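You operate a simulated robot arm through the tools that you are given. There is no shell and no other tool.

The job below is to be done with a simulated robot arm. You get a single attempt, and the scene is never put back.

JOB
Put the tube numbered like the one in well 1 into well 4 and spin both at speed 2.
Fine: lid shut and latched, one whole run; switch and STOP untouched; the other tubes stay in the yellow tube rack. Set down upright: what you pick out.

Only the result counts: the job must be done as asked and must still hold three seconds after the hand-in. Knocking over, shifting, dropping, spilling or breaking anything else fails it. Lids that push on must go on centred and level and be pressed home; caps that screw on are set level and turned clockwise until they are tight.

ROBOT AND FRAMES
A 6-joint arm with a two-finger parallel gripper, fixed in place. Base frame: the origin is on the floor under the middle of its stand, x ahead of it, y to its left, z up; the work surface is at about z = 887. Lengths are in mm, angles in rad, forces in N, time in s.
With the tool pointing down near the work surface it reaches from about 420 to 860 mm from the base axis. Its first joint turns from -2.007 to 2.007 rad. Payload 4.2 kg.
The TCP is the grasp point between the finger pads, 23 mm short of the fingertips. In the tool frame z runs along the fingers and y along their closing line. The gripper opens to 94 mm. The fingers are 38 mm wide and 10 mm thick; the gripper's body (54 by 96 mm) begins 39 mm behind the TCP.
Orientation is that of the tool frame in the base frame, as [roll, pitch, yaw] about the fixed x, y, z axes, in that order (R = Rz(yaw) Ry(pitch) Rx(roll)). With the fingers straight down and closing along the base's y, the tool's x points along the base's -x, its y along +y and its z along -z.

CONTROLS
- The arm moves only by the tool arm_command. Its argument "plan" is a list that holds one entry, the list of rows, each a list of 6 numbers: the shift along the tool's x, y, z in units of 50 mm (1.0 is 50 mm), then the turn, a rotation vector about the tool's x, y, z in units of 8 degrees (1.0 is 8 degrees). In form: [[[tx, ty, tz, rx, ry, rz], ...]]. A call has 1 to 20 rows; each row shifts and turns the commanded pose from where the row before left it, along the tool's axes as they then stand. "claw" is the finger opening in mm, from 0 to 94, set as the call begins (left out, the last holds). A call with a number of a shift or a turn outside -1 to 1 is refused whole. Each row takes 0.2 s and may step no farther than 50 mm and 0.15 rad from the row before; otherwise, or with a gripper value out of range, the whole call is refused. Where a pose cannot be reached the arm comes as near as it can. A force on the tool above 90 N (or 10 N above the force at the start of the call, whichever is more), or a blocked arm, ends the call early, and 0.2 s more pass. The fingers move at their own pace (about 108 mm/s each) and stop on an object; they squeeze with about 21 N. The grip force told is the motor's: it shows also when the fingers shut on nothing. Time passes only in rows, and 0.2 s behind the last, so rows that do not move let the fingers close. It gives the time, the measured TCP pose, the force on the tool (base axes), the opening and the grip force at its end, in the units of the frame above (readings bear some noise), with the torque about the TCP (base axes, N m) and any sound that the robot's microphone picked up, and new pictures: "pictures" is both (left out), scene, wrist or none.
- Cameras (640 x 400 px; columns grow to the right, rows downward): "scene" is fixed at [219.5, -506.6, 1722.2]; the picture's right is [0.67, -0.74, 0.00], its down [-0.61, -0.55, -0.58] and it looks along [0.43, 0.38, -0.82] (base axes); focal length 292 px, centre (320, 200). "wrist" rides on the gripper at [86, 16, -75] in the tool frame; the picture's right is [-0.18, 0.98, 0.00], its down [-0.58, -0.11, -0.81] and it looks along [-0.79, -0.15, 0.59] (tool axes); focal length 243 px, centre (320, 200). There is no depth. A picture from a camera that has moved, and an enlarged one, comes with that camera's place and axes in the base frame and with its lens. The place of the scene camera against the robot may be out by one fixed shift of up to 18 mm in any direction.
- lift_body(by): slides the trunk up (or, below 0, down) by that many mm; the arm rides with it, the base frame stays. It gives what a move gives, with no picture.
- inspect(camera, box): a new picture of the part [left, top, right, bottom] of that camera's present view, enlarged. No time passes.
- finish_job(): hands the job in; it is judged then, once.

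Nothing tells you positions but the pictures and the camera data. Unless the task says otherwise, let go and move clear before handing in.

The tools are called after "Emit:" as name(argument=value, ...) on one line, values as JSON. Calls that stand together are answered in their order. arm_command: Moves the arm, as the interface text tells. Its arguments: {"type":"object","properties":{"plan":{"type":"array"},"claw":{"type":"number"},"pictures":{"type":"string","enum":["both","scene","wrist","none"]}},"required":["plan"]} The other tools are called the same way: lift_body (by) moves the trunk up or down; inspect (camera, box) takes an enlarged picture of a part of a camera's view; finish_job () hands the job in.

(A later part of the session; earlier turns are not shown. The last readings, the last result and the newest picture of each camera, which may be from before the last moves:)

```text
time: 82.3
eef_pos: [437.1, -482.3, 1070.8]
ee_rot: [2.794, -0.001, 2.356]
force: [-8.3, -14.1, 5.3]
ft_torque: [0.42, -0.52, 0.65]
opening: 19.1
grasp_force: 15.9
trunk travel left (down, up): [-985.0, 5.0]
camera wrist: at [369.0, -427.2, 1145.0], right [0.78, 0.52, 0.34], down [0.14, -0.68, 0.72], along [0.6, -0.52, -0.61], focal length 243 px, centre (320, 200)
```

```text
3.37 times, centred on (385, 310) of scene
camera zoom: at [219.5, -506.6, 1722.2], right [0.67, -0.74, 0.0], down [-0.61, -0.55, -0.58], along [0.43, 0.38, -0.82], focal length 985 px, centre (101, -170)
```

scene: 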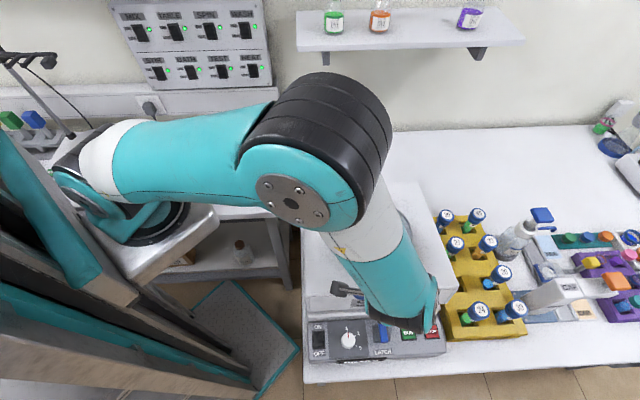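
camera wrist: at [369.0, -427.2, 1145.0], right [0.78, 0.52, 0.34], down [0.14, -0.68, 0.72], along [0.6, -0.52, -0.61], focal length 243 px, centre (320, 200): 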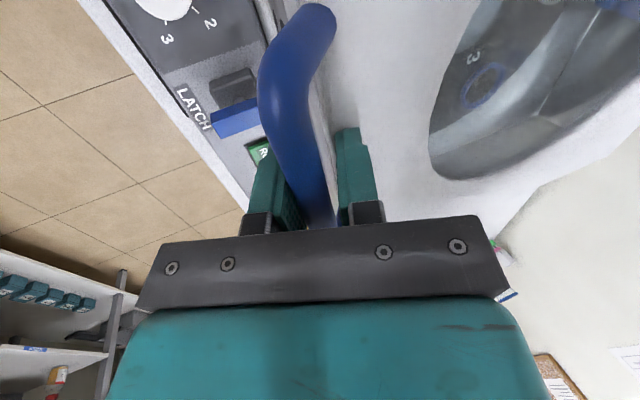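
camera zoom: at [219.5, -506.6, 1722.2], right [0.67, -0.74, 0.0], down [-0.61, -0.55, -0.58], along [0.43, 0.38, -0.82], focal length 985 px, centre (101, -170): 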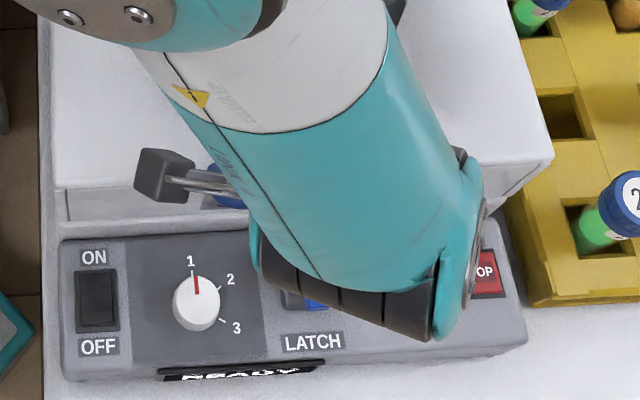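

The lid is nearly shut and only resting on the front finger. I'll open the fingers to let it settle the last few millimetres.

Emit:
arm_command(plan=[[[0, 0, 0, 0, 0, 0], [0, 0, 0, 0, 0, 0], [0, 0, 0, 0, 0, 0]]], claw=44, pictures="both")

Emit:
inspect(camera="scene", box=[290, 260, 480, 360])

Emit:
inspect(camera="wrist", box=[120, 0, 420, 240])

```text
time: 83.1
eef_pos: [437.5, -481.6, 1070.4]
ee_rot: [2.795, 0.002, 2.358]
force: [0.1, 0.6, 0.6]
ft_torque: [0.03, 0.03, -0.01]
opening: 43.9
grasp_force: 0.1
trunk travel left (down, up): [-985.0, 5.0]
camera wrist: at [369.7, -426.7, 1145.1], right [0.78, 0.52, 0.34], down [0.14, -0.68, 0.72], along [0.6, -0.52, -0.61], focal length 243 px, centre (320, 200)
```

scene: 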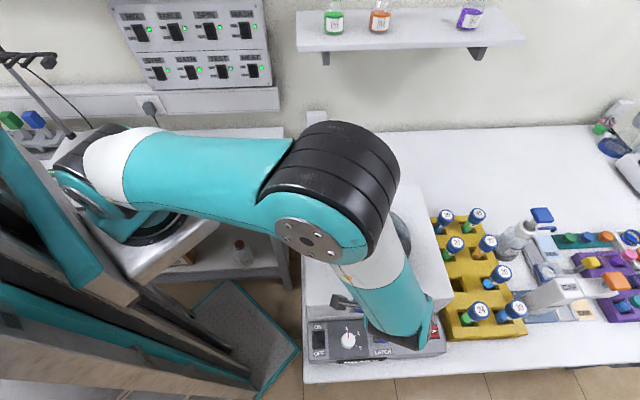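
wrist: 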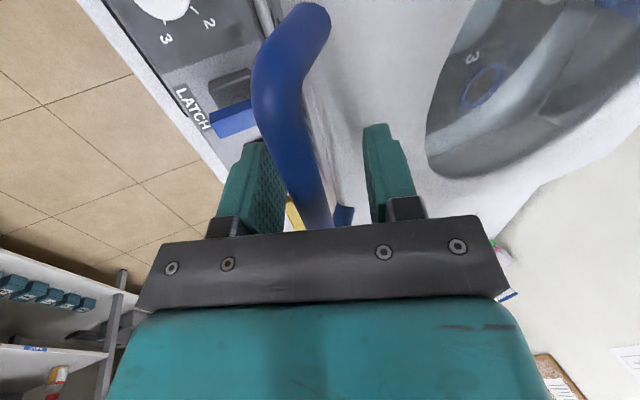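

```text
3.37 times, centred on (385, 310) of scene
camera zoom: at [219.5, -506.6, 1722.2], right [0.67, -0.74, 0.0], down [-0.61, -0.55, -0.58], along [0.43, 0.38, -0.82], focal length 985 px, centre (101, -170)
```

zoom: 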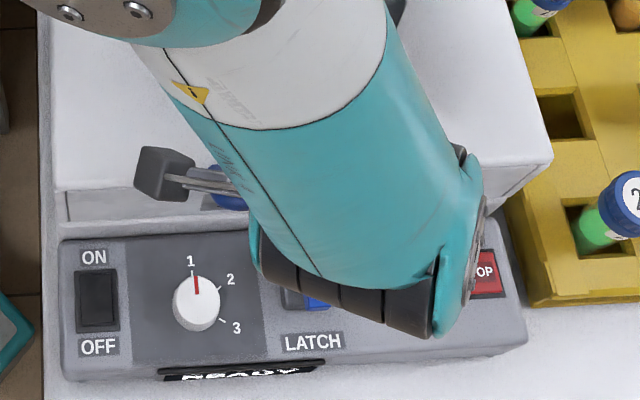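

```text
1.67 times, centred on (270, 120) of wrist
camera zoom: at [369.7, -426.7, 1145.1], right [0.78, 0.52, 0.34], down [0.14, -0.68, 0.72], along [0.6, -0.52, -0.61], focal length 404 px, centre (403, 333)
```

zoom: 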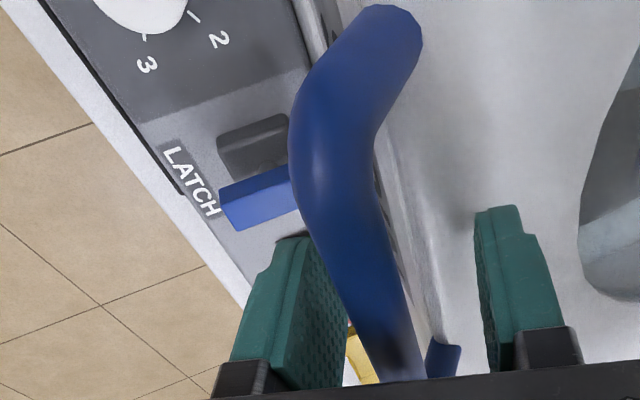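

The gripper is free (zero force) with the lid settled. Opening a bit wider and retracting along the tool axis.

Emit:
arm_command(plan=[[[0, 0, 0, 0, 0, 0], [0, -0.08, -0.3, 0, 0, 0], [0, -0.05, -0.6, 0, 0, 0], [0, 0, -0.9, 0, 0, 0], [0, 0, -0.9, 0, 0, 0], [0, 0, -0.9, 0, 0, 0], [0, 0, 0, 0, 0, 0]]], claw=60, pictures="both")

Emit:
inspect(camera="scene", box=[290, 200, 480, 360])

Emit:
inspect(camera="wrist", box=[120, 0, 520, 240])

```text
time: 84.7
eef_pos: [389.9, -527.3, 1236.3]
ee_rot: [2.795, 0.002, 2.355]
force: [-0.7, 0.5, -0.4]
ft_torque: [0.0, -0.01, 0.0]
opening: 59.9
grasp_force: 0.1
trunk travel left (down, up): [-985.0, 5.0]
camera wrist: at [321.3, -472.7, 1311.4], right [0.78, 0.52, 0.33], down [0.14, -0.68, 0.72], along [0.6, -0.52, -0.61], focal length 243 px, centre (320, 200)
```

scene: 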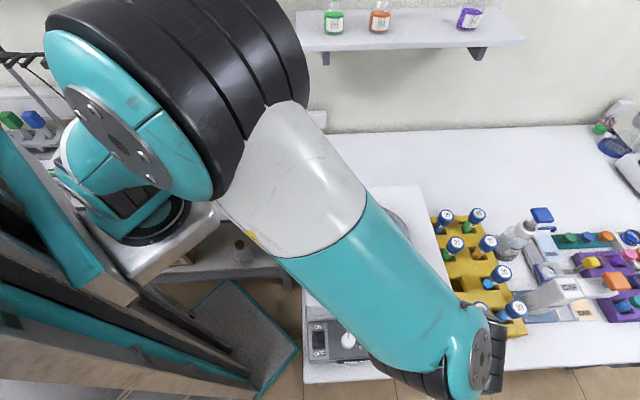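
wrist: 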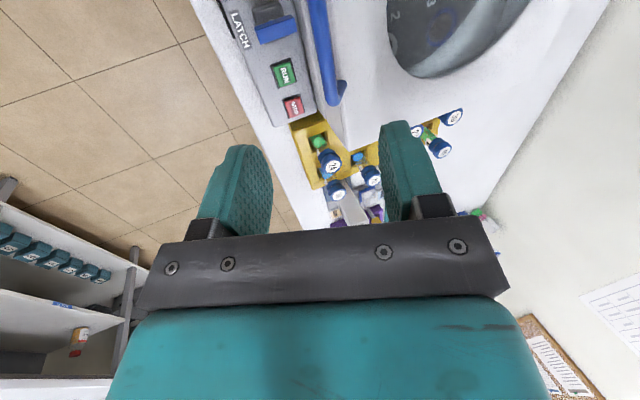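

```text
2.50 times, centred on (385, 280) of scene
camera zoom: at [219.5, -506.6, 1722.2], right [0.67, -0.74, 0.0], down [-0.61, -0.55, -0.58], along [0.43, 0.38, -0.82], focal length 731 px, centre (158, 0)
```

zoom: 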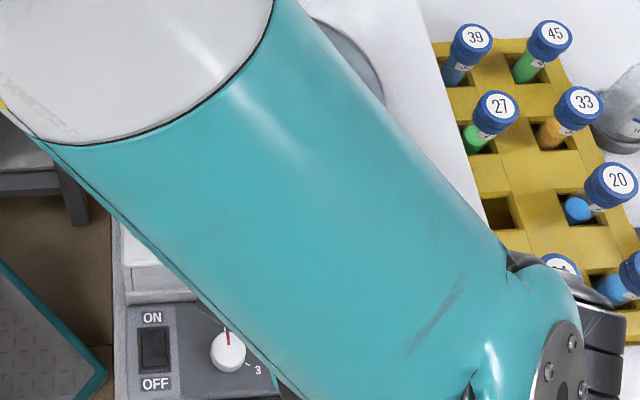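

```text
1.60 times, centred on (320, 120) of wrist
camera zoom: at [321.3, -472.7, 1311.4], right [0.78, 0.52, 0.33], down [0.14, -0.68, 0.72], along [0.6, -0.52, -0.61], focal length 388 px, centre (320, 328)
```

zoom: 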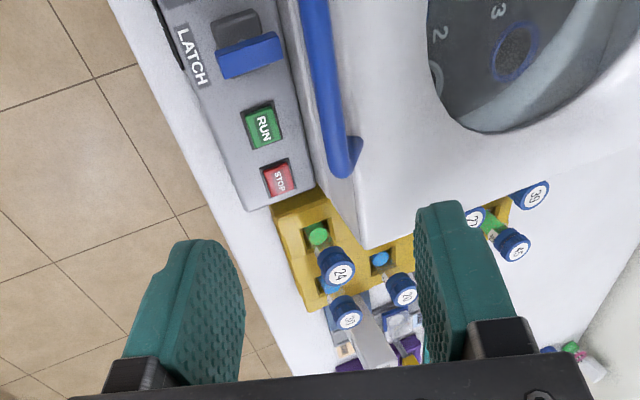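

The lid looks closed. I'll level the tool and turn it to look at the front panel (dial, latch, RUN) from the front.

Emit:
arm_command(plan=[[[0, 0, 0, 0.84, 0, 0], [0, 0, 0, 0.83, 0, 0], [0, 0, 0, 0.83, 0, 0], [0, 0, 0, 0, 0, -1], [0, 0, 0, 0, 0, -1], [0, 0, 0, 0, 0, -1], [0, 0, 0, 0, 0, -1], [0, 0, 0, 0, 0, -1], [0, 0, 0, 0, 0, -1], [0, 0, 0, 0, 0, -1], [0, 0, 0, 0, 0, -1], [0, 0, 0, 0, 0, -1], [0, 0, 0, 0, 0, -1], [0, 0, 0, 0, 0, -1], [0, 0, 0, 0, 0, -0.28], [0, 0, 0, 0, 0, 0]]], claw=0, pictures="both")

Emit:
inspect(camera="wrist", box=[160, 0, 480, 220])

```text
time: 88.1
eef_pos: [388.4, -528.9, 1237.2]
ee_rot: [3.141, -0.001, -2.351]
force: [0.2, 0.5, 0.2]
ft_torque: [0.03, 0.0, -0.02]
opening: 0.0
grasp_force: 21.3
trunk travel left (down, up): [-985.0, 5.0]
camera wrist: at [317.5, -578.7, 1311.2], right [-0.57, 0.82, 0.0], down [0.49, 0.34, 0.81], along [0.66, 0.46, -0.59], focal length 243 px, centre (320, 200)
```

scene: 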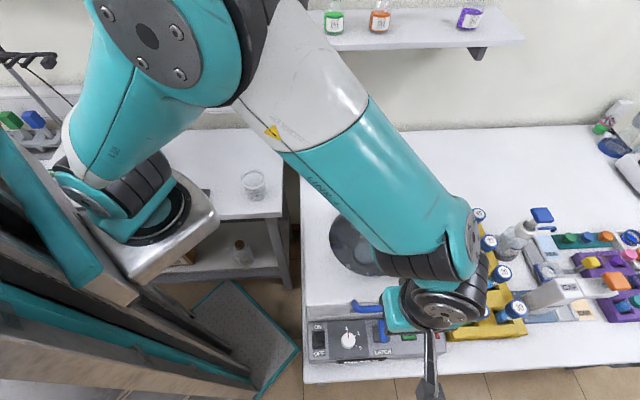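
wrist: 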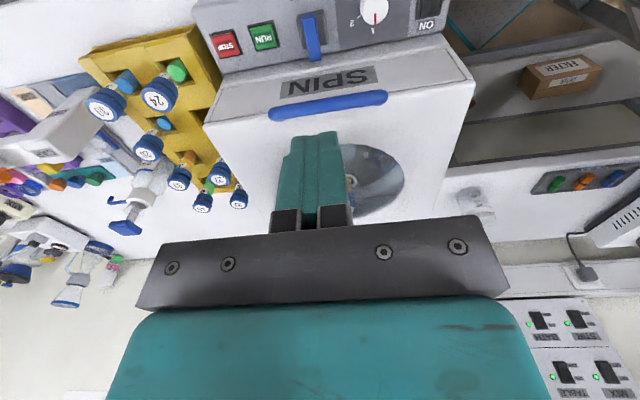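

```text
1.82 times, centred on (320, 110) of wrist
camera zoom: at [317.5, -578.7, 1311.2], right [-0.57, 0.82, 0.0], down [0.49, 0.34, 0.81], along [0.66, 0.46, -0.59], focal length 441 px, centre (320, 364)
```

zoom: 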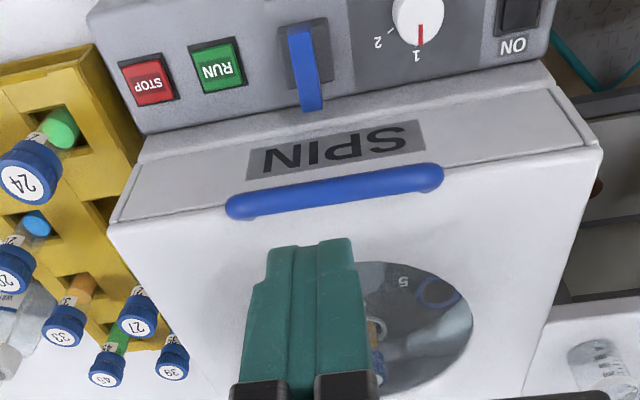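

Lid closed, and I can see STOP, RUN, latch lever and dial. I'll back off and lower a bit for a second, closer view of the panel to triangulate.

Emit:
arm_command(plan=[[[0.7, 0, 0, 0, 0, 0], [0.7, 0, 0, 0, 0, 0], [0, 0, 0, 0, 0, 0]]], claw=0, pictures="wrist")

Emit:
inspect(camera="wrist", box=[160, 0, 480, 220])

Emit:
lift_body(by=-110)

Emit:
arm_command(plan=[[[0, 0, 0, 0, 0, 0]]], pictures="both")

Emit:
inspect(camera="wrist", box=[140, 0, 500, 220])

```text
time: 88.9
eef_pos: [338.4, -579.8, 1238.3]
ee_rot: [-3.141, -0.002, -2.352]
force: [-0.2, -0.4, 0.8]
ft_torque: [0.04, 0.02, 0.05]
opening: 0.1
grasp_force: 21.1
trunk travel left (down, up): [-985.0, 5.0]
camera wrist: at [266.7, -628.8, 1311.4], right [-0.57, 0.82, 0.0], down [0.49, 0.34, 0.81], along [0.66, 0.46, -0.59], focal length 243 px, centre (320, 200)
```

wrist: 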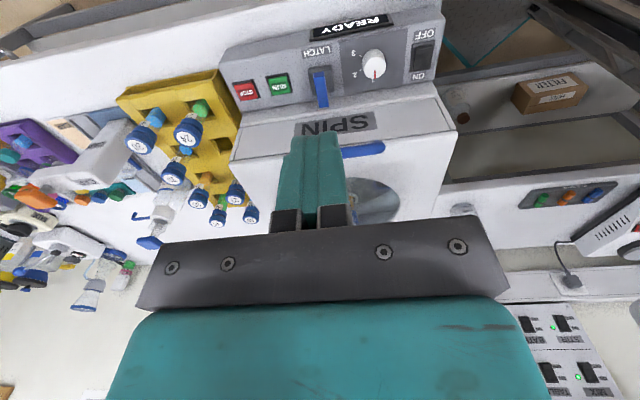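

```text
1.82 times, centred on (320, 110) of wrist
camera zoom: at [266.7, -628.8, 1311.4], right [-0.57, 0.82, 0.0], down [0.49, 0.34, 0.81], along [0.66, 0.46, -0.59], focal length 441 px, centre (320, 364)
```

zoom: 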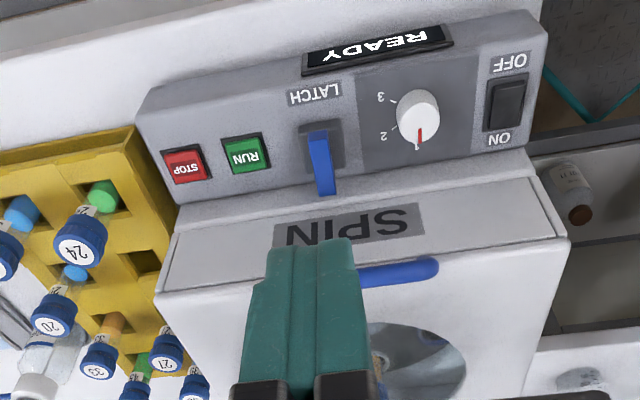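

```text
time: 90.3
eef_pos: [339.4, -579.1, 1126.9]
ee_rot: [3.141, -0.001, -2.352]
force: [0.4, -0.9, -0.1]
ft_torque: [0.02, 0.03, -0.04]
opening: 0.2
grasp_force: 21.7
trunk travel left (down, up): [-875.0, 115.0]
```

```text
time: 90.7
eef_pos: [338.7, -579.4, 1127.2]
ee_rot: [3.14, -0.002, -2.352]
force: [-0.3, 0.2, 0.4]
ft_torque: [-0.01, 0.0, 0.02]
opening: 0.0
grasp_force: 20.5
trunk travel left (down, up): [-875.0, 115.0]
camera wrist: at [267.1, -628.3, 1201.4], right [-0.57, 0.82, 0.0], down [0.49, 0.34, 0.81], along [0.66, 0.46, -0.59], focal length 243 px, centre (320, 200)
```

scene: 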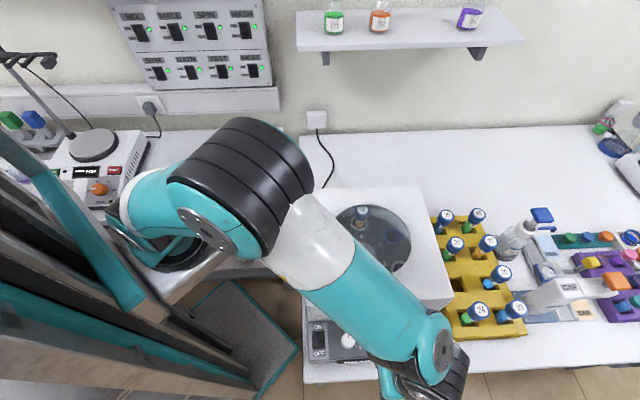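
wrist: 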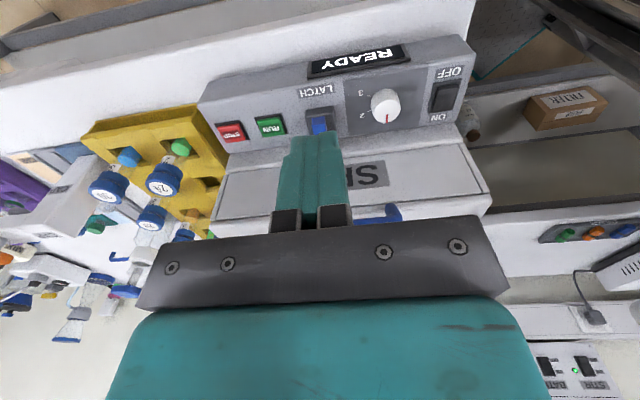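

```text
1.78 times, centred on (320, 110) of wrist
camera zoom: at [267.1, -628.3, 1201.4], right [-0.57, 0.82, 0.0], down [0.49, 0.34, 0.81], along [0.66, 0.46, -0.59], focal length 431 px, centre (320, 360)
```

zoom: 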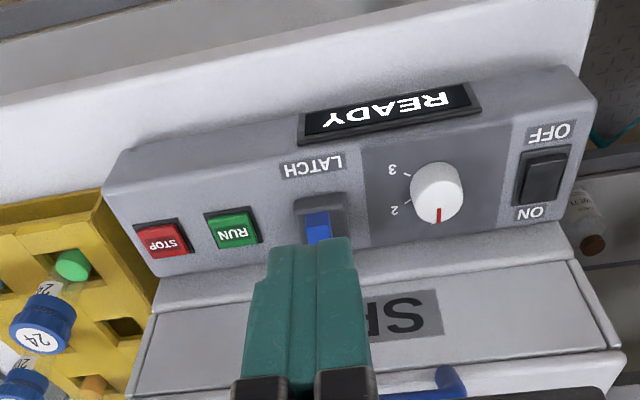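

The display reads READY. I'll zoom in on the latch lever and knob to understand their shape.

Emit:
inspect(camera="wrist", box=[280, 70, 440, 170])

Emit:
inspect(camera="scene", box=[300, 300, 400, 370])

```text
4.00 times, centred on (360, 120) of wrist
camera zoom: at [267.1, -628.3, 1201.4], right [-0.57, 0.82, 0.0], down [0.49, 0.34, 0.81], along [0.66, 0.46, -0.59], focal length 970 px, centre (160, 520)
```

zoom: 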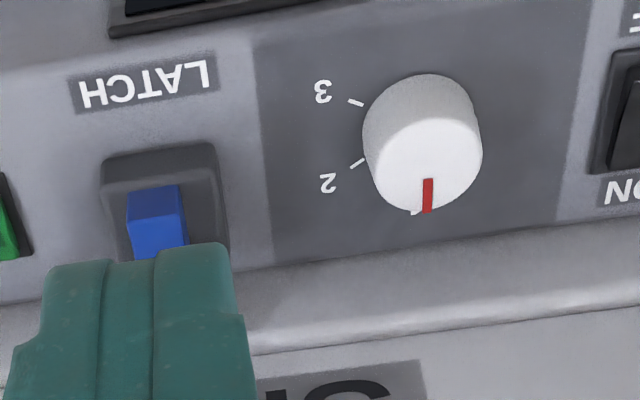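

```text
5.71 times, centred on (350, 335) of scene
camera zoom: at [219.5, -506.6, 1722.2], right [0.67, -0.74, 0.0], down [-0.61, -0.55, -0.58], along [0.43, 0.38, -0.82], focal length 1672 px, centre (149, -571)
```

zoom: 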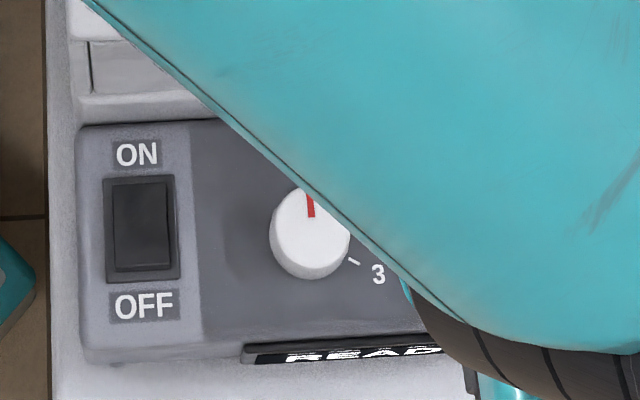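

The latch lever is partly hidden by the fingers. I'll shift sideways to view it clearly.

Emit:
arm_command(plan=[[[0, 0.7, 0, 0, 0, 0], [0, 0.7, 0, 0, 0, 0], [0, 0, 0, 0, 0, 0]]], claw=0, pictures="both")

Emit:
inspect(camera="wrist", box=[160, 60, 320, 200])

Emit:
inspect(camera="wrist", box=[140, 20, 440, 220])

Emit:
inspect(camera="scene", box=[300, 180, 460, 370])

```text
time: 91.5
eef_pos: [291.2, -529.2, 1127.3]
ee_rot: [3.14, -0.001, -2.351]
force: [0.8, 0.5, -0.5]
ft_torque: [0.0, 0.01, 0.0]
opening: 0.2
grasp_force: 20.7
trunk travel left (down, up): [-875.0, 115.0]
camera wrist: at [217.9, -578.2, 1202.3], right [-0.57, 0.82, 0.0], down [0.49, 0.34, 0.81], along [0.66, 0.46, -0.59], focal length 243 px, centre (320, 200)
```

scene: 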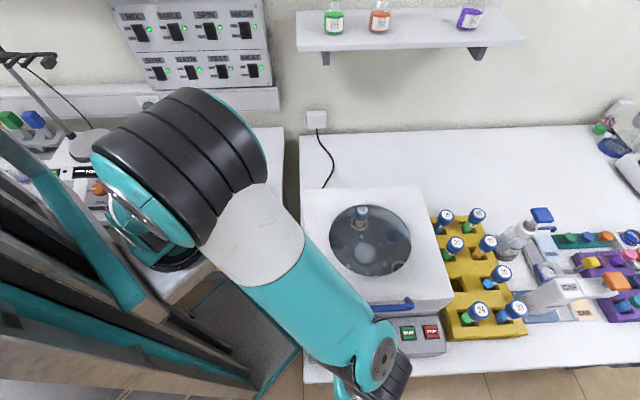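
wrist: 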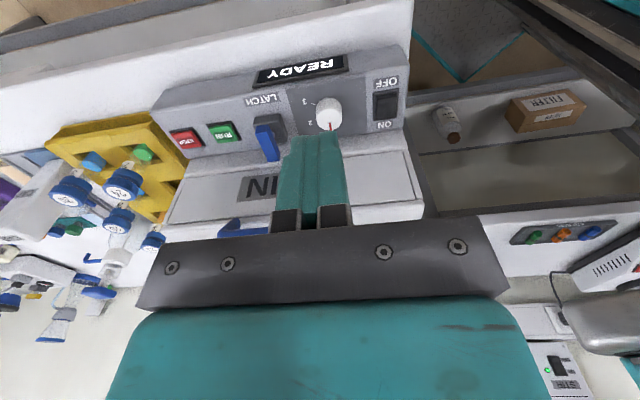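

```text
2.86 times, centred on (240, 130) of wrist
camera zoom: at [217.9, -578.2, 1202.3], right [-0.57, 0.82, 0.0], down [0.49, 0.34, 0.81], along [0.66, 0.46, -0.59], focal length 693 px, centre (549, 400)
```

zoom: 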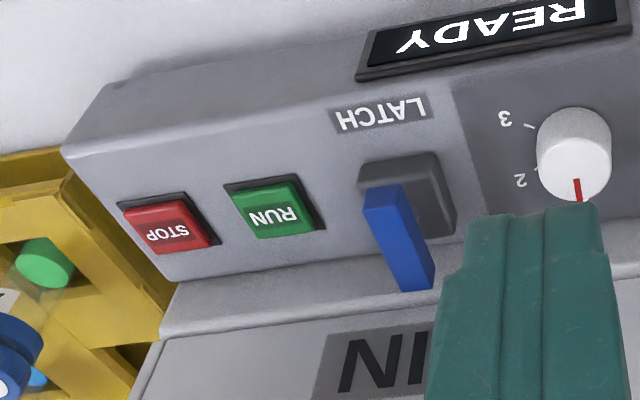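

```text
2.00 times, centred on (290, 120) of wrist
camera zoom: at [217.9, -578.2, 1202.3], right [-0.57, 0.82, 0.0], down [0.49, 0.34, 0.81], along [0.66, 0.46, -0.59], focal length 485 px, centre (380, 360)
```

zoom: 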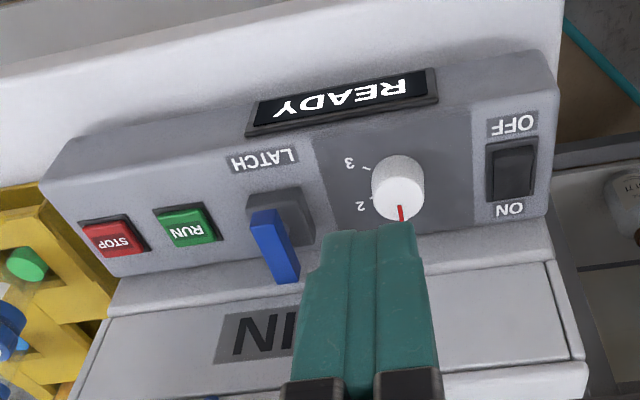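

```text
2.11 times, centred on (380, 275) of scene
camera zoom: at [219.5, -506.6, 1722.2], right [0.67, -0.74, 0.0], down [-0.61, -0.55, -0.58], along [0.43, 0.38, -0.82], focal length 616 px, centre (194, 42)
```

zoom: 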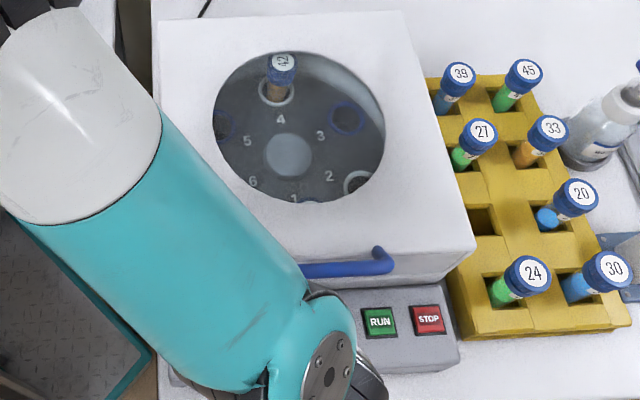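

Emit:
inspect(camera="wrist", box=[235, 100, 305, 170])

Emit:
arm_command(plan=[[[0, 0.9, 0, 0, 0, 0], [0, 0.9, 0, 0, 0, 0], [-0.9, 0, 0, 0, 0, 0], [0, 0, 0, 0, 0, 0]]], claw=0, pictures="both")

Emit:
inspect(camera="wrist", box=[130, 40, 310, 200])

```text
5.71 times, centred on (270, 135) of wrist
camera zoom: at [217.9, -578.2, 1202.3], right [-0.57, 0.82, 0.0], down [0.49, 0.34, 0.81], along [0.66, 0.46, -0.59], focal length 1386 px, centre (606, 571)
```

zoom: 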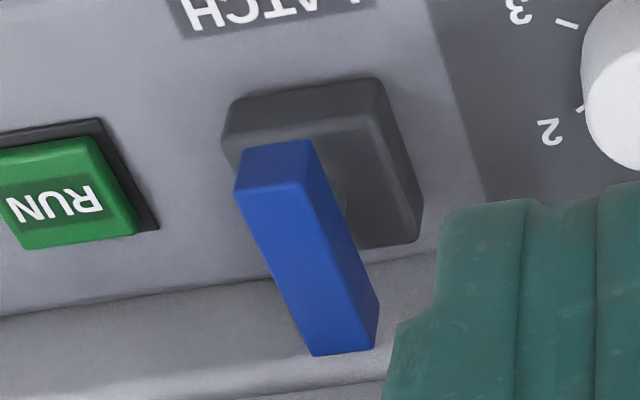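

```text
time: 92.5
eef_pos: [256.8, -432.3, 1127.6]
ee_rot: [3.141, -0.001, -2.353]
force: [0.0, 0.3, -0.4]
ft_torque: [-0.01, -0.02, -0.01]
opening: 0.0
grasp_force: 20.6
trunk travel left (down, up): [-875.0, 115.0]
camera wrist: at [183.9, -481.5, 1202.8], right [-0.57, 0.82, 0.0], down [0.49, 0.34, 0.81], along [0.66, 0.46, -0.59], focal length 243 px, centre (320, 200)
```

scene: 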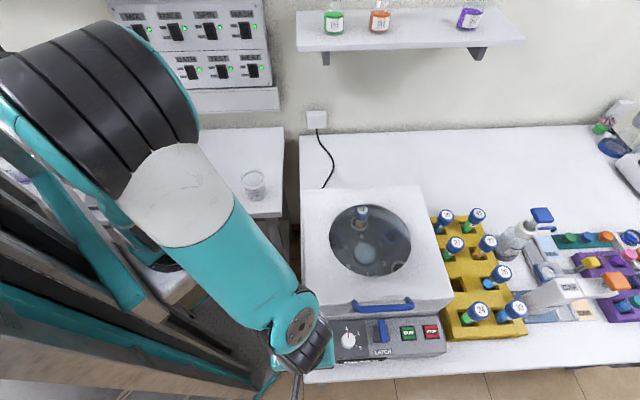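
wrist: 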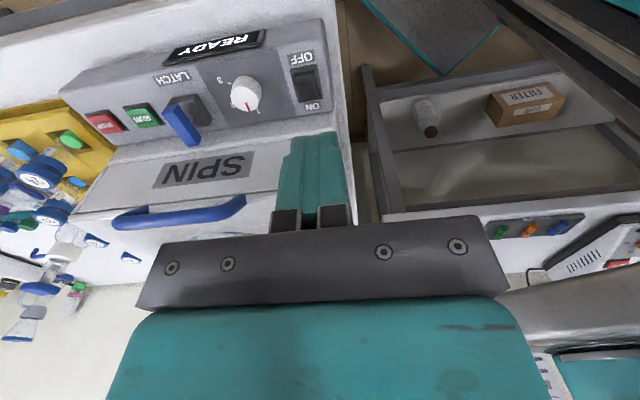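

```text
2.50 times, centred on (220, 120) of wrist
camera zoom: at [183.9, -481.5, 1202.8], right [-0.57, 0.82, 0.0], down [0.49, 0.34, 0.81], along [0.66, 0.46, -0.59], focal length 606 px, centre (570, 400)
```

zoom: 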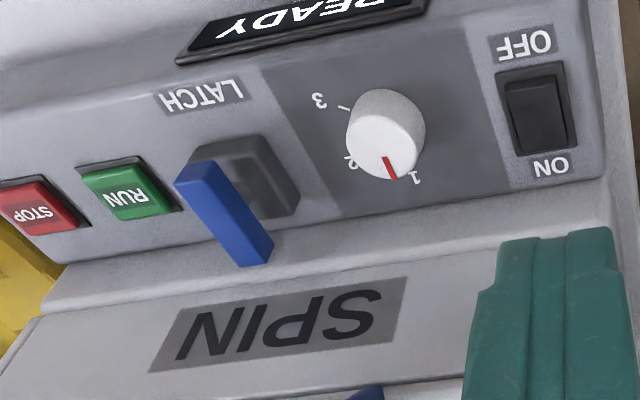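

The latch appears to be a bar held above a dark base block. I'll take a low side view from the left to see its pivot before touching it.

Emit:
arm_command(plan=[[[0, 0, 0, 0, 0, 1], [0, 0, 0, 0, 0, 1], [0, 0, 0, 0, 0, 1], [0, 0, 0, 0, 0, 1], [0, 0, 0, 0, 0, 1], [0, 0, 0, 0, 0, 1], [0, 0, 0, 0, 0, 1], [0, 0, 0, 0, 0, 1], [0, 0, 0, 0, 0, 1], [0, 0, 0, 0, 0, 1], [0, 0, 0, 0, 0, 1], [0, 0, 0, 0, 0, 0.27], [-0.5, 0.04, 0.68, 0, 0, 0], [-0.5, 0.04, 0.68, 0, 0, 0], [-0.48, 0.04, 0.68, 0, 0, 0], [0, 0, 0, 0, 0, 0]]], claw=0, pictures="both")

Emit:
inspect(camera="wrist", box=[240, 0, 480, 220])

Emit:
inspect(camera="scene", box=[300, 280, 460, 370])

```text
time: 95.9
eef_pos: [313.3, -482.6, 1024.6]
ee_rot: [-3.138, 0.001, 2.355]
force: [0.3, 0.5, -0.6]
ft_torque: [0.02, -0.01, 0.03]
opening: 0.0
grasp_force: 20.9
trunk travel left (down, up): [-875.0, 115.0]
camera wrist: at [265.2, -409.0, 1098.8], right [0.82, 0.57, 0.0], down [0.33, -0.49, 0.81], along [0.46, -0.67, -0.59], focal length 243 px, centre (320, 200)
```

scene: 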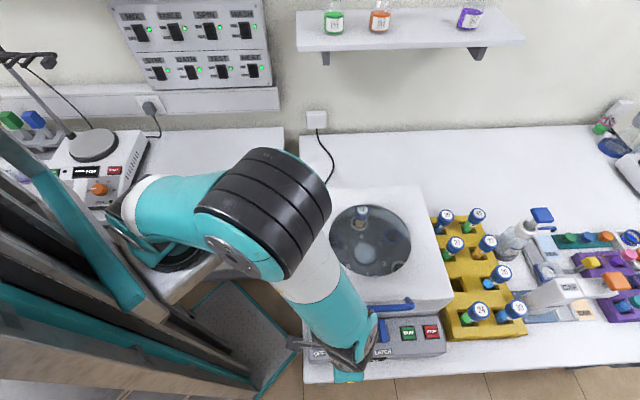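
wrist: 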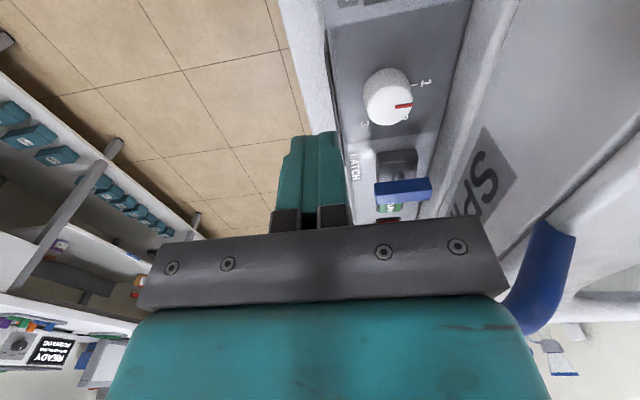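

```text
1.82 times, centred on (360, 110) of wrist
camera zoom: at [265.2, -409.0, 1098.8], right [0.82, 0.57, 0.0], down [0.33, -0.49, 0.81], along [0.46, -0.67, -0.59], focal length 441 px, centre (247, 364)
```

zoom: 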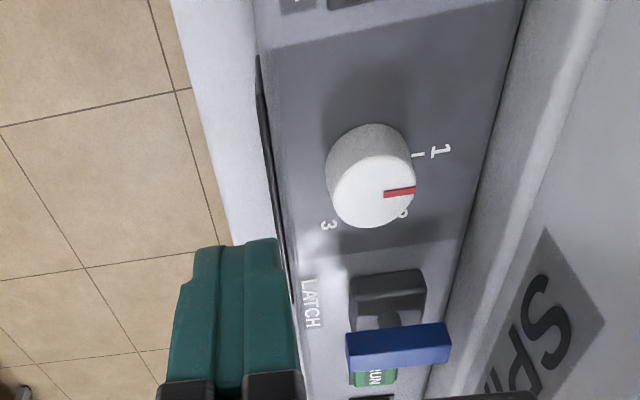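

```text
4.00 times, centred on (380, 325) of scene
camera zoom: at [219.5, -506.6, 1722.2], right [0.67, -0.74, 0.0], down [-0.61, -0.55, -0.58], along [0.43, 0.38, -0.82], focal length 1170 px, centre (80, -300)
```

zoom: 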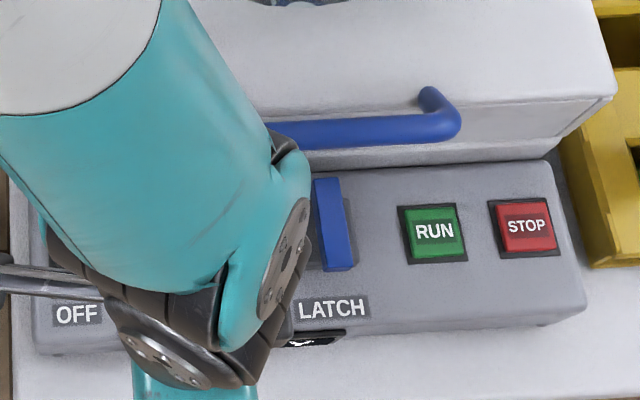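

It's a T-handle on a post (a rotary latch), with its bar along the front–back direction at about (431, −512.5, 957). The knob top is at about (362.5, −463, 941) and the panel is roughly horizontal at z≈921. First the speed knob: I'll go above it with a 12° forward lean so the gripper clears the lid handle, and a yaw that leaves room for a +60° clockwise turn.

Emit:
arm_command(plan=[[[0, 0, 0, 0, 0, -1], [0, 0, 0, 0, 0, -1], [0, 0, 0, 0, 0, -1], [0, 0, 0, 0, 0, -1], [0, 0, 0, 0, 0, -1], [0, 0, 0, 0, 0, -1], [0, 0, 0, 0, 0, -1], [0, 0, 0, 0, 0, -1], [0, 0, 0, 0, 0, -1], [0, 0, 0, 0, 0, -1], [0, 0, 0, 0, 0, -1], [0, 0, 0, 0, 0, -1], [0, 0, 0, 0, 0, -1], [0, 0, 0, 0, 0, -0.16], [0, 0, 0, 0, -0.75, 0], [0, 0, 0, 0, -0.75, 0], [-0.354, -0.33, 0.327, 0, 0, 0], [-0.354, -0.33, 0.327, 0, 0, 0], [0, 0, 0, 0, 0, 0]]], claw=52, pictures="both")

Emit:
inspect(camera="wrist", box=[180, 0, 460, 220])

Emit:
inspect(camera="scene", box=[290, 270, 460, 380])

```text
time: 99.9
eef_pos: [362.2, -461.0, 1000.5]
ee_rot: [3.139, 0.209, -2.09]
force: [-19.0, 3.4, 3.2]
ft_torque: [-0.09, -1.41, 0.42]
opening: 51.8
grasp_force: 0.0
trunk travel left (down, up): [-875.0, 115.0]
camera wrist: at [298.7, -539.6, 1054.4], right [-0.76, 0.64, 0.04], down [0.3, 0.29, 0.91], along [0.57, 0.71, -0.42], focal length 243 px, centre (320, 200)
```

scene: 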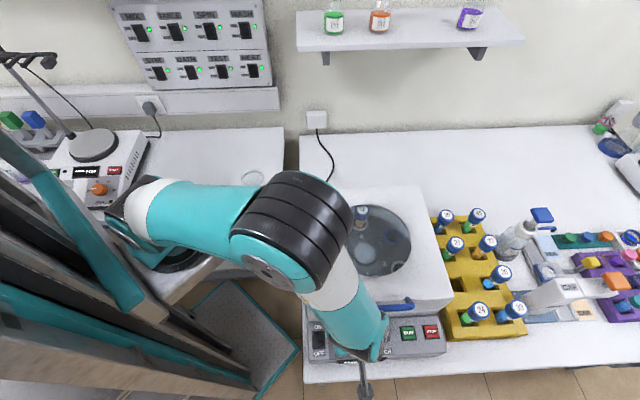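
wrist: 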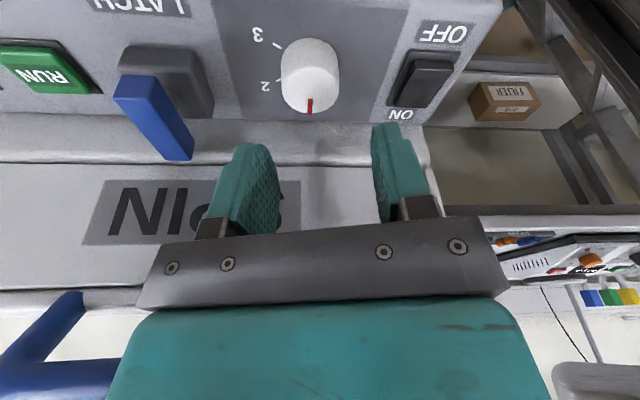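

```text
1.82 times, centred on (320, 110) of wrist
camera zoom: at [298.7, -539.6, 1054.4], right [-0.76, 0.64, 0.04], down [0.3, 0.29, 0.91], along [0.57, 0.71, -0.42], focal length 441 px, centre (320, 364)
```

zoom: 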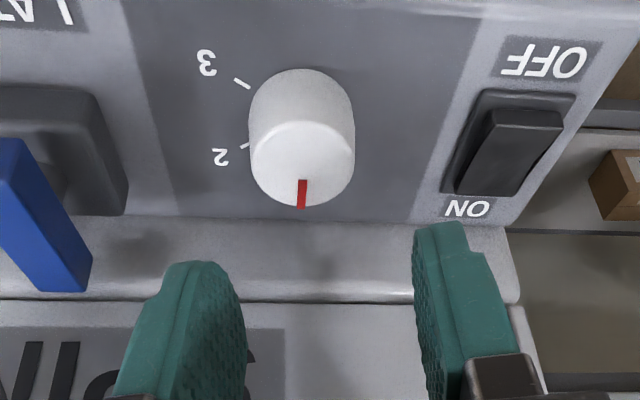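

```text
3.64 times, centred on (375, 325) of scene
camera zoom: at [219.5, -506.6, 1722.2], right [0.67, -0.74, 0.0], down [-0.61, -0.55, -0.58], along [0.43, 0.38, -0.82], focal length 1064 px, centre (120, -254)
```

zoom: 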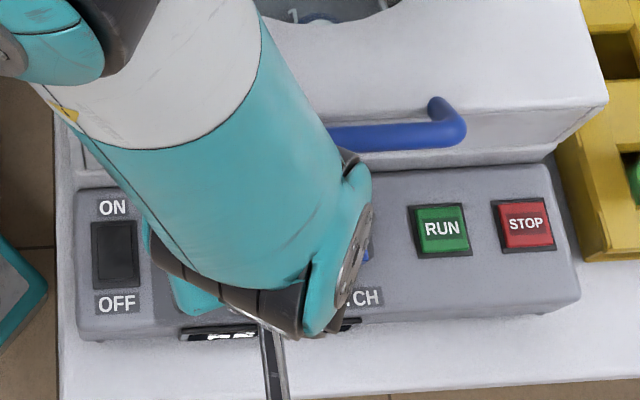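

There's a 19 N contact: the gripper body is touching the lid handle. Backing away forward immediately.

Emit:
arm_command(plan=[[[0.293, 0, -0.062, 0, 0, 0], [0.293, 0, -0.062, 0, 0, 0], [0, 0, 0, 0, 0, 0]]], pictures="both")

Emit:
inspect(camera="scene", box=[290, 170, 480, 380])

```text
time: 100.7
eef_pos: [348.9, -488.0, 1000.6]
ee_rot: [3.14, 0.207, -2.09]
force: [-0.1, 0.2, 0.1]
ft_torque: [-0.02, 0.02, 0.01]
opening: 51.8
grasp_force: 0.1
trunk travel left (down, up): [-875.0, 115.0]
camera wrist: at [285.4, -566.2, 1055.0], right [-0.76, 0.64, 0.04], down [0.29, 0.3, 0.91], along [0.57, 0.71, -0.42], focal length 243 px, centre (320, 200)
```

scene: 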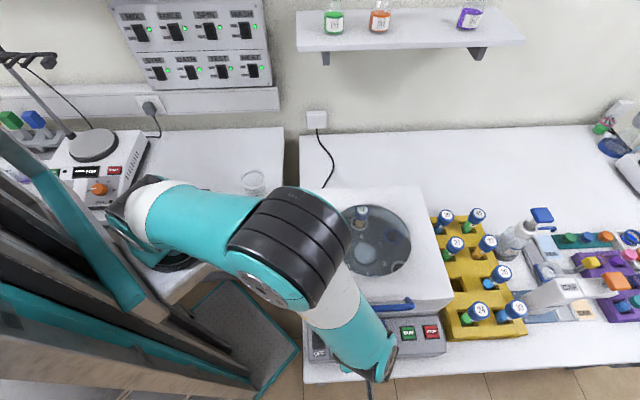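
wrist: 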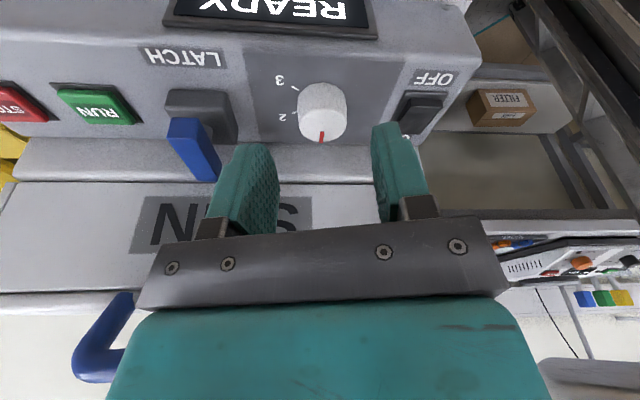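

```text
1.90 times, centred on (385, 275) of scene
camera zoom: at [219.5, -506.6, 1722.2], right [0.67, -0.74, 0.0], down [-0.61, -0.55, -0.58], along [0.43, 0.38, -0.82], focal length 557 px, centre (196, 57)
```

zoom: 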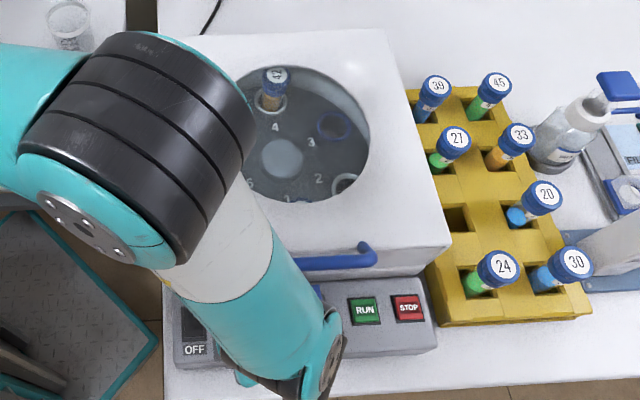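

Contact released and nothing has moved (RUN is at the same pixel as before). I'll lean the tool further (18°), then re-measure the knob.

Emit:
arm_command(plan=[[[0, 0, 0, 0, -0.75, 0], [0, 0, 0, 0, 0, 0]]], claw=52, pictures="wrist")

Emit:
inspect(camera="wrist", box=[250, 50, 410, 200])

```text
time: 101.3
eef_pos: [349.5, -487.8, 999.5]
ee_rot: [-3.141, 0.313, -2.09]
force: [0.0, -0.1, 0.2]
ft_torque: [0.02, -0.01, 0.04]
opening: 52.2
grasp_force: 0.0
trunk travel left (down, up): [-875.0, 115.0]
camera wrist: at [283.1, -571.1, 1044.1], right [-0.77, 0.64, 0.06], down [0.25, 0.21, 0.95], along [0.59, 0.74, -0.32], focal length 243 px, centre (320, 200)
```

wrist: 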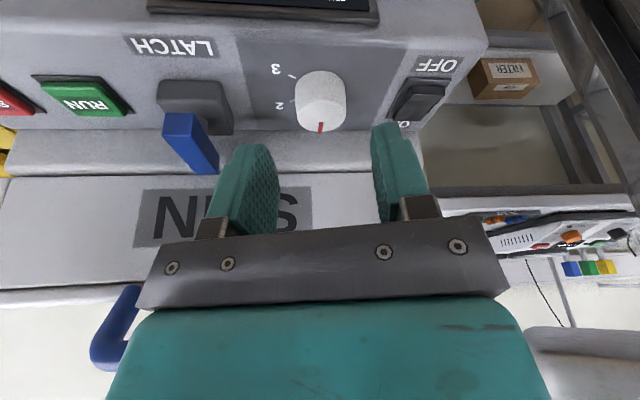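

```text
2.67 times, centred on (330, 125) of wrist
camera zoom: at [283.1, -571.1, 1044.1], right [-0.77, 0.64, 0.06], down [0.25, 0.21, 0.95], along [0.59, 0.74, -0.32], focal length 647 px, centre (293, 400)
```

zoom: 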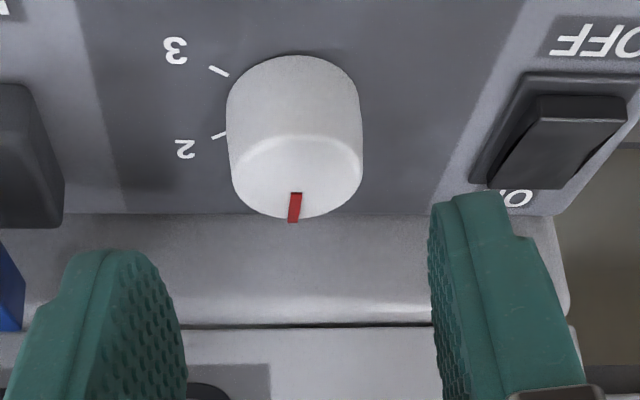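

Knob centre confirmed at about (363.3, −463.7), top z≈941. Approaching along the tool axis.

Emit:
arm_command(plan=[[[-0.244, -0.006, 0, 0, 0, 0], [0, 0, 0.4, 0, 0, 0], [0, 0, 0.4, 0, 0, 0], [0, 0, 0, 0, 0, 0]]], claw=52, pictures="wrist")

Emit:
inspect(camera="wrist", box=[200, 60, 440, 240])

```text
time: 102.3
eef_pos: [361.3, -466.0, 965.2]
ee_rot: [3.141, 0.313, -2.087]
force: [-0.1, 0.1, 0.3]
ft_torque: [-0.03, 0.03, -0.02]
opening: 51.9
grasp_force: 0.0
trunk travel left (down, up): [-875.0, 115.0]
camera wrist: at [295.2, -550.2, 1009.4], right [-0.77, 0.64, 0.06], down [0.25, 0.21, 0.95], along [0.59, 0.74, -0.32], focal length 243 px, centre (320, 200)
```

wrist: 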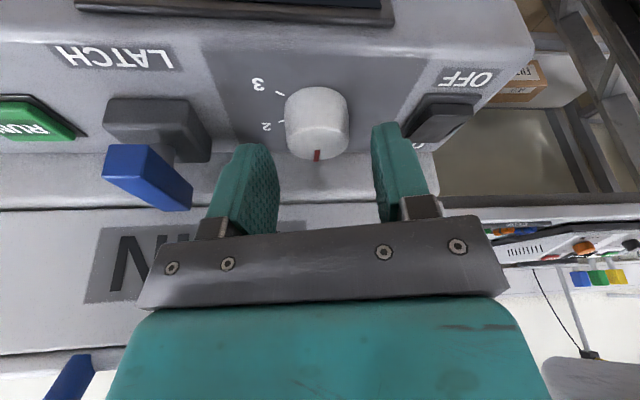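

```text
2.22 times, centred on (320, 150) of wrist
camera zoom: at [295.2, -550.2, 1009.4], right [-0.77, 0.64, 0.06], down [0.25, 0.21, 0.95], along [0.59, 0.74, -0.32], focal length 539 px, centre (320, 311)
```

zoom: 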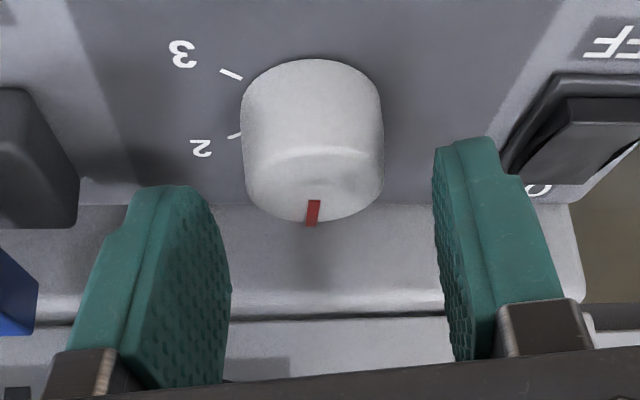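

Emit:
arm_command(plan=[[[0, 0, 0.13, 0, 0, 0], [0, 0, 0.13, 0, 0, 0], [0, 0, 0, 0, 0, 0]]], claw=46, pictures="wrist")

Emit:
inspect(camera="wrist", box=[200, 60, 440, 240])

```text
time: 103.1
eef_pos: [362.5, -464.8, 952.6]
ee_rot: [3.141, 0.313, -2.09]
force: [0.8, 0.1, -0.2]
ft_torque: [0.02, -0.01, 0.02]
opening: 46.0
grasp_force: 0.0
trunk travel left (down, up): [-875.0, 115.0]
camera wrist: at [296.5, -547.4, 996.9], right [-0.77, 0.64, 0.06], down [0.25, 0.21, 0.95], along [0.59, 0.74, -0.32], focal length 243 px, centre (320, 200)
```

wrist: 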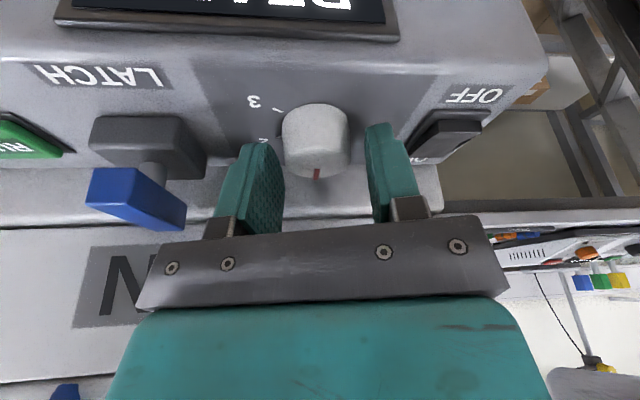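

```text
2.22 times, centred on (320, 150) of wrist
camera zoom: at [296.5, -547.4, 996.9], right [-0.77, 0.64, 0.06], down [0.25, 0.21, 0.95], along [0.59, 0.74, -0.32], focal length 539 px, centre (320, 311)
```

zoom: 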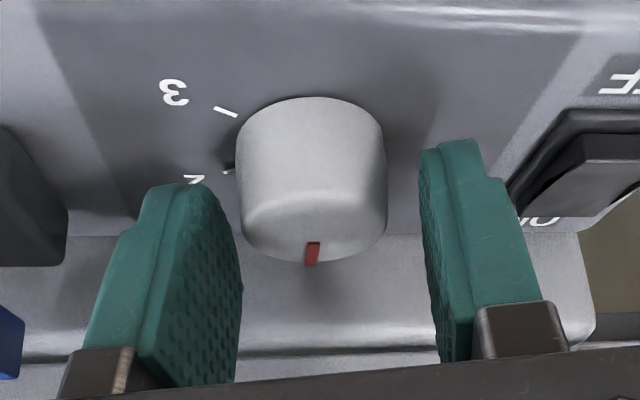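

Knob is between the fingers. Closing on it.

Emit:
arm_command(plan=[[[0, 0, 0, 0, 0, 0], [0, 0, 0, 0, 0, 0], [0, 0, 0, 0, 0, 0]]], claw=10, pictures="wrist")

Emit:
inspect(camera="wrist", box=[200, 60, 440, 240])

```text
time: 103.9
eef_pos: [361.9, -465.0, 952.1]
ee_rot: [3.141, 0.312, -2.086]
force: [5.5, -2.0, -1.8]
ft_torque: [-0.08, -0.19, -0.07]
opening: 32.6
grasp_force: 44.4
trunk travel left (down, up): [-875.0, 115.0]
camera wrist: at [296.9, -547.6, 996.9], right [-0.77, 0.64, 0.06], down [0.25, 0.21, 0.95], along [0.59, 0.74, -0.32], focal length 243 px, centre (320, 200)
```

wrist: 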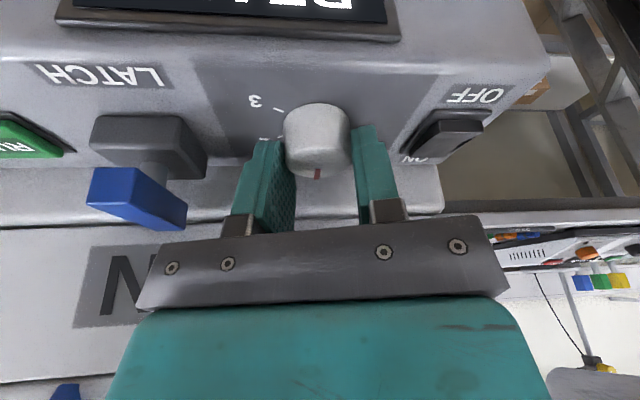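

```text
2.22 times, centred on (320, 150) of wrist
camera zoom: at [296.9, -547.6, 996.9], right [-0.77, 0.64, 0.06], down [0.25, 0.21, 0.95], along [0.59, 0.74, -0.32], focal length 539 px, centre (320, 311)
```

zoom: 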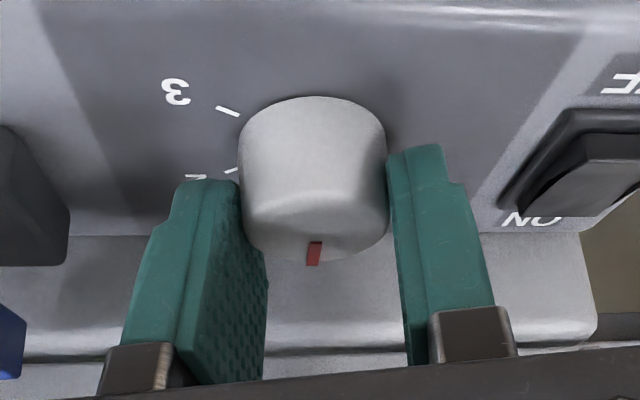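

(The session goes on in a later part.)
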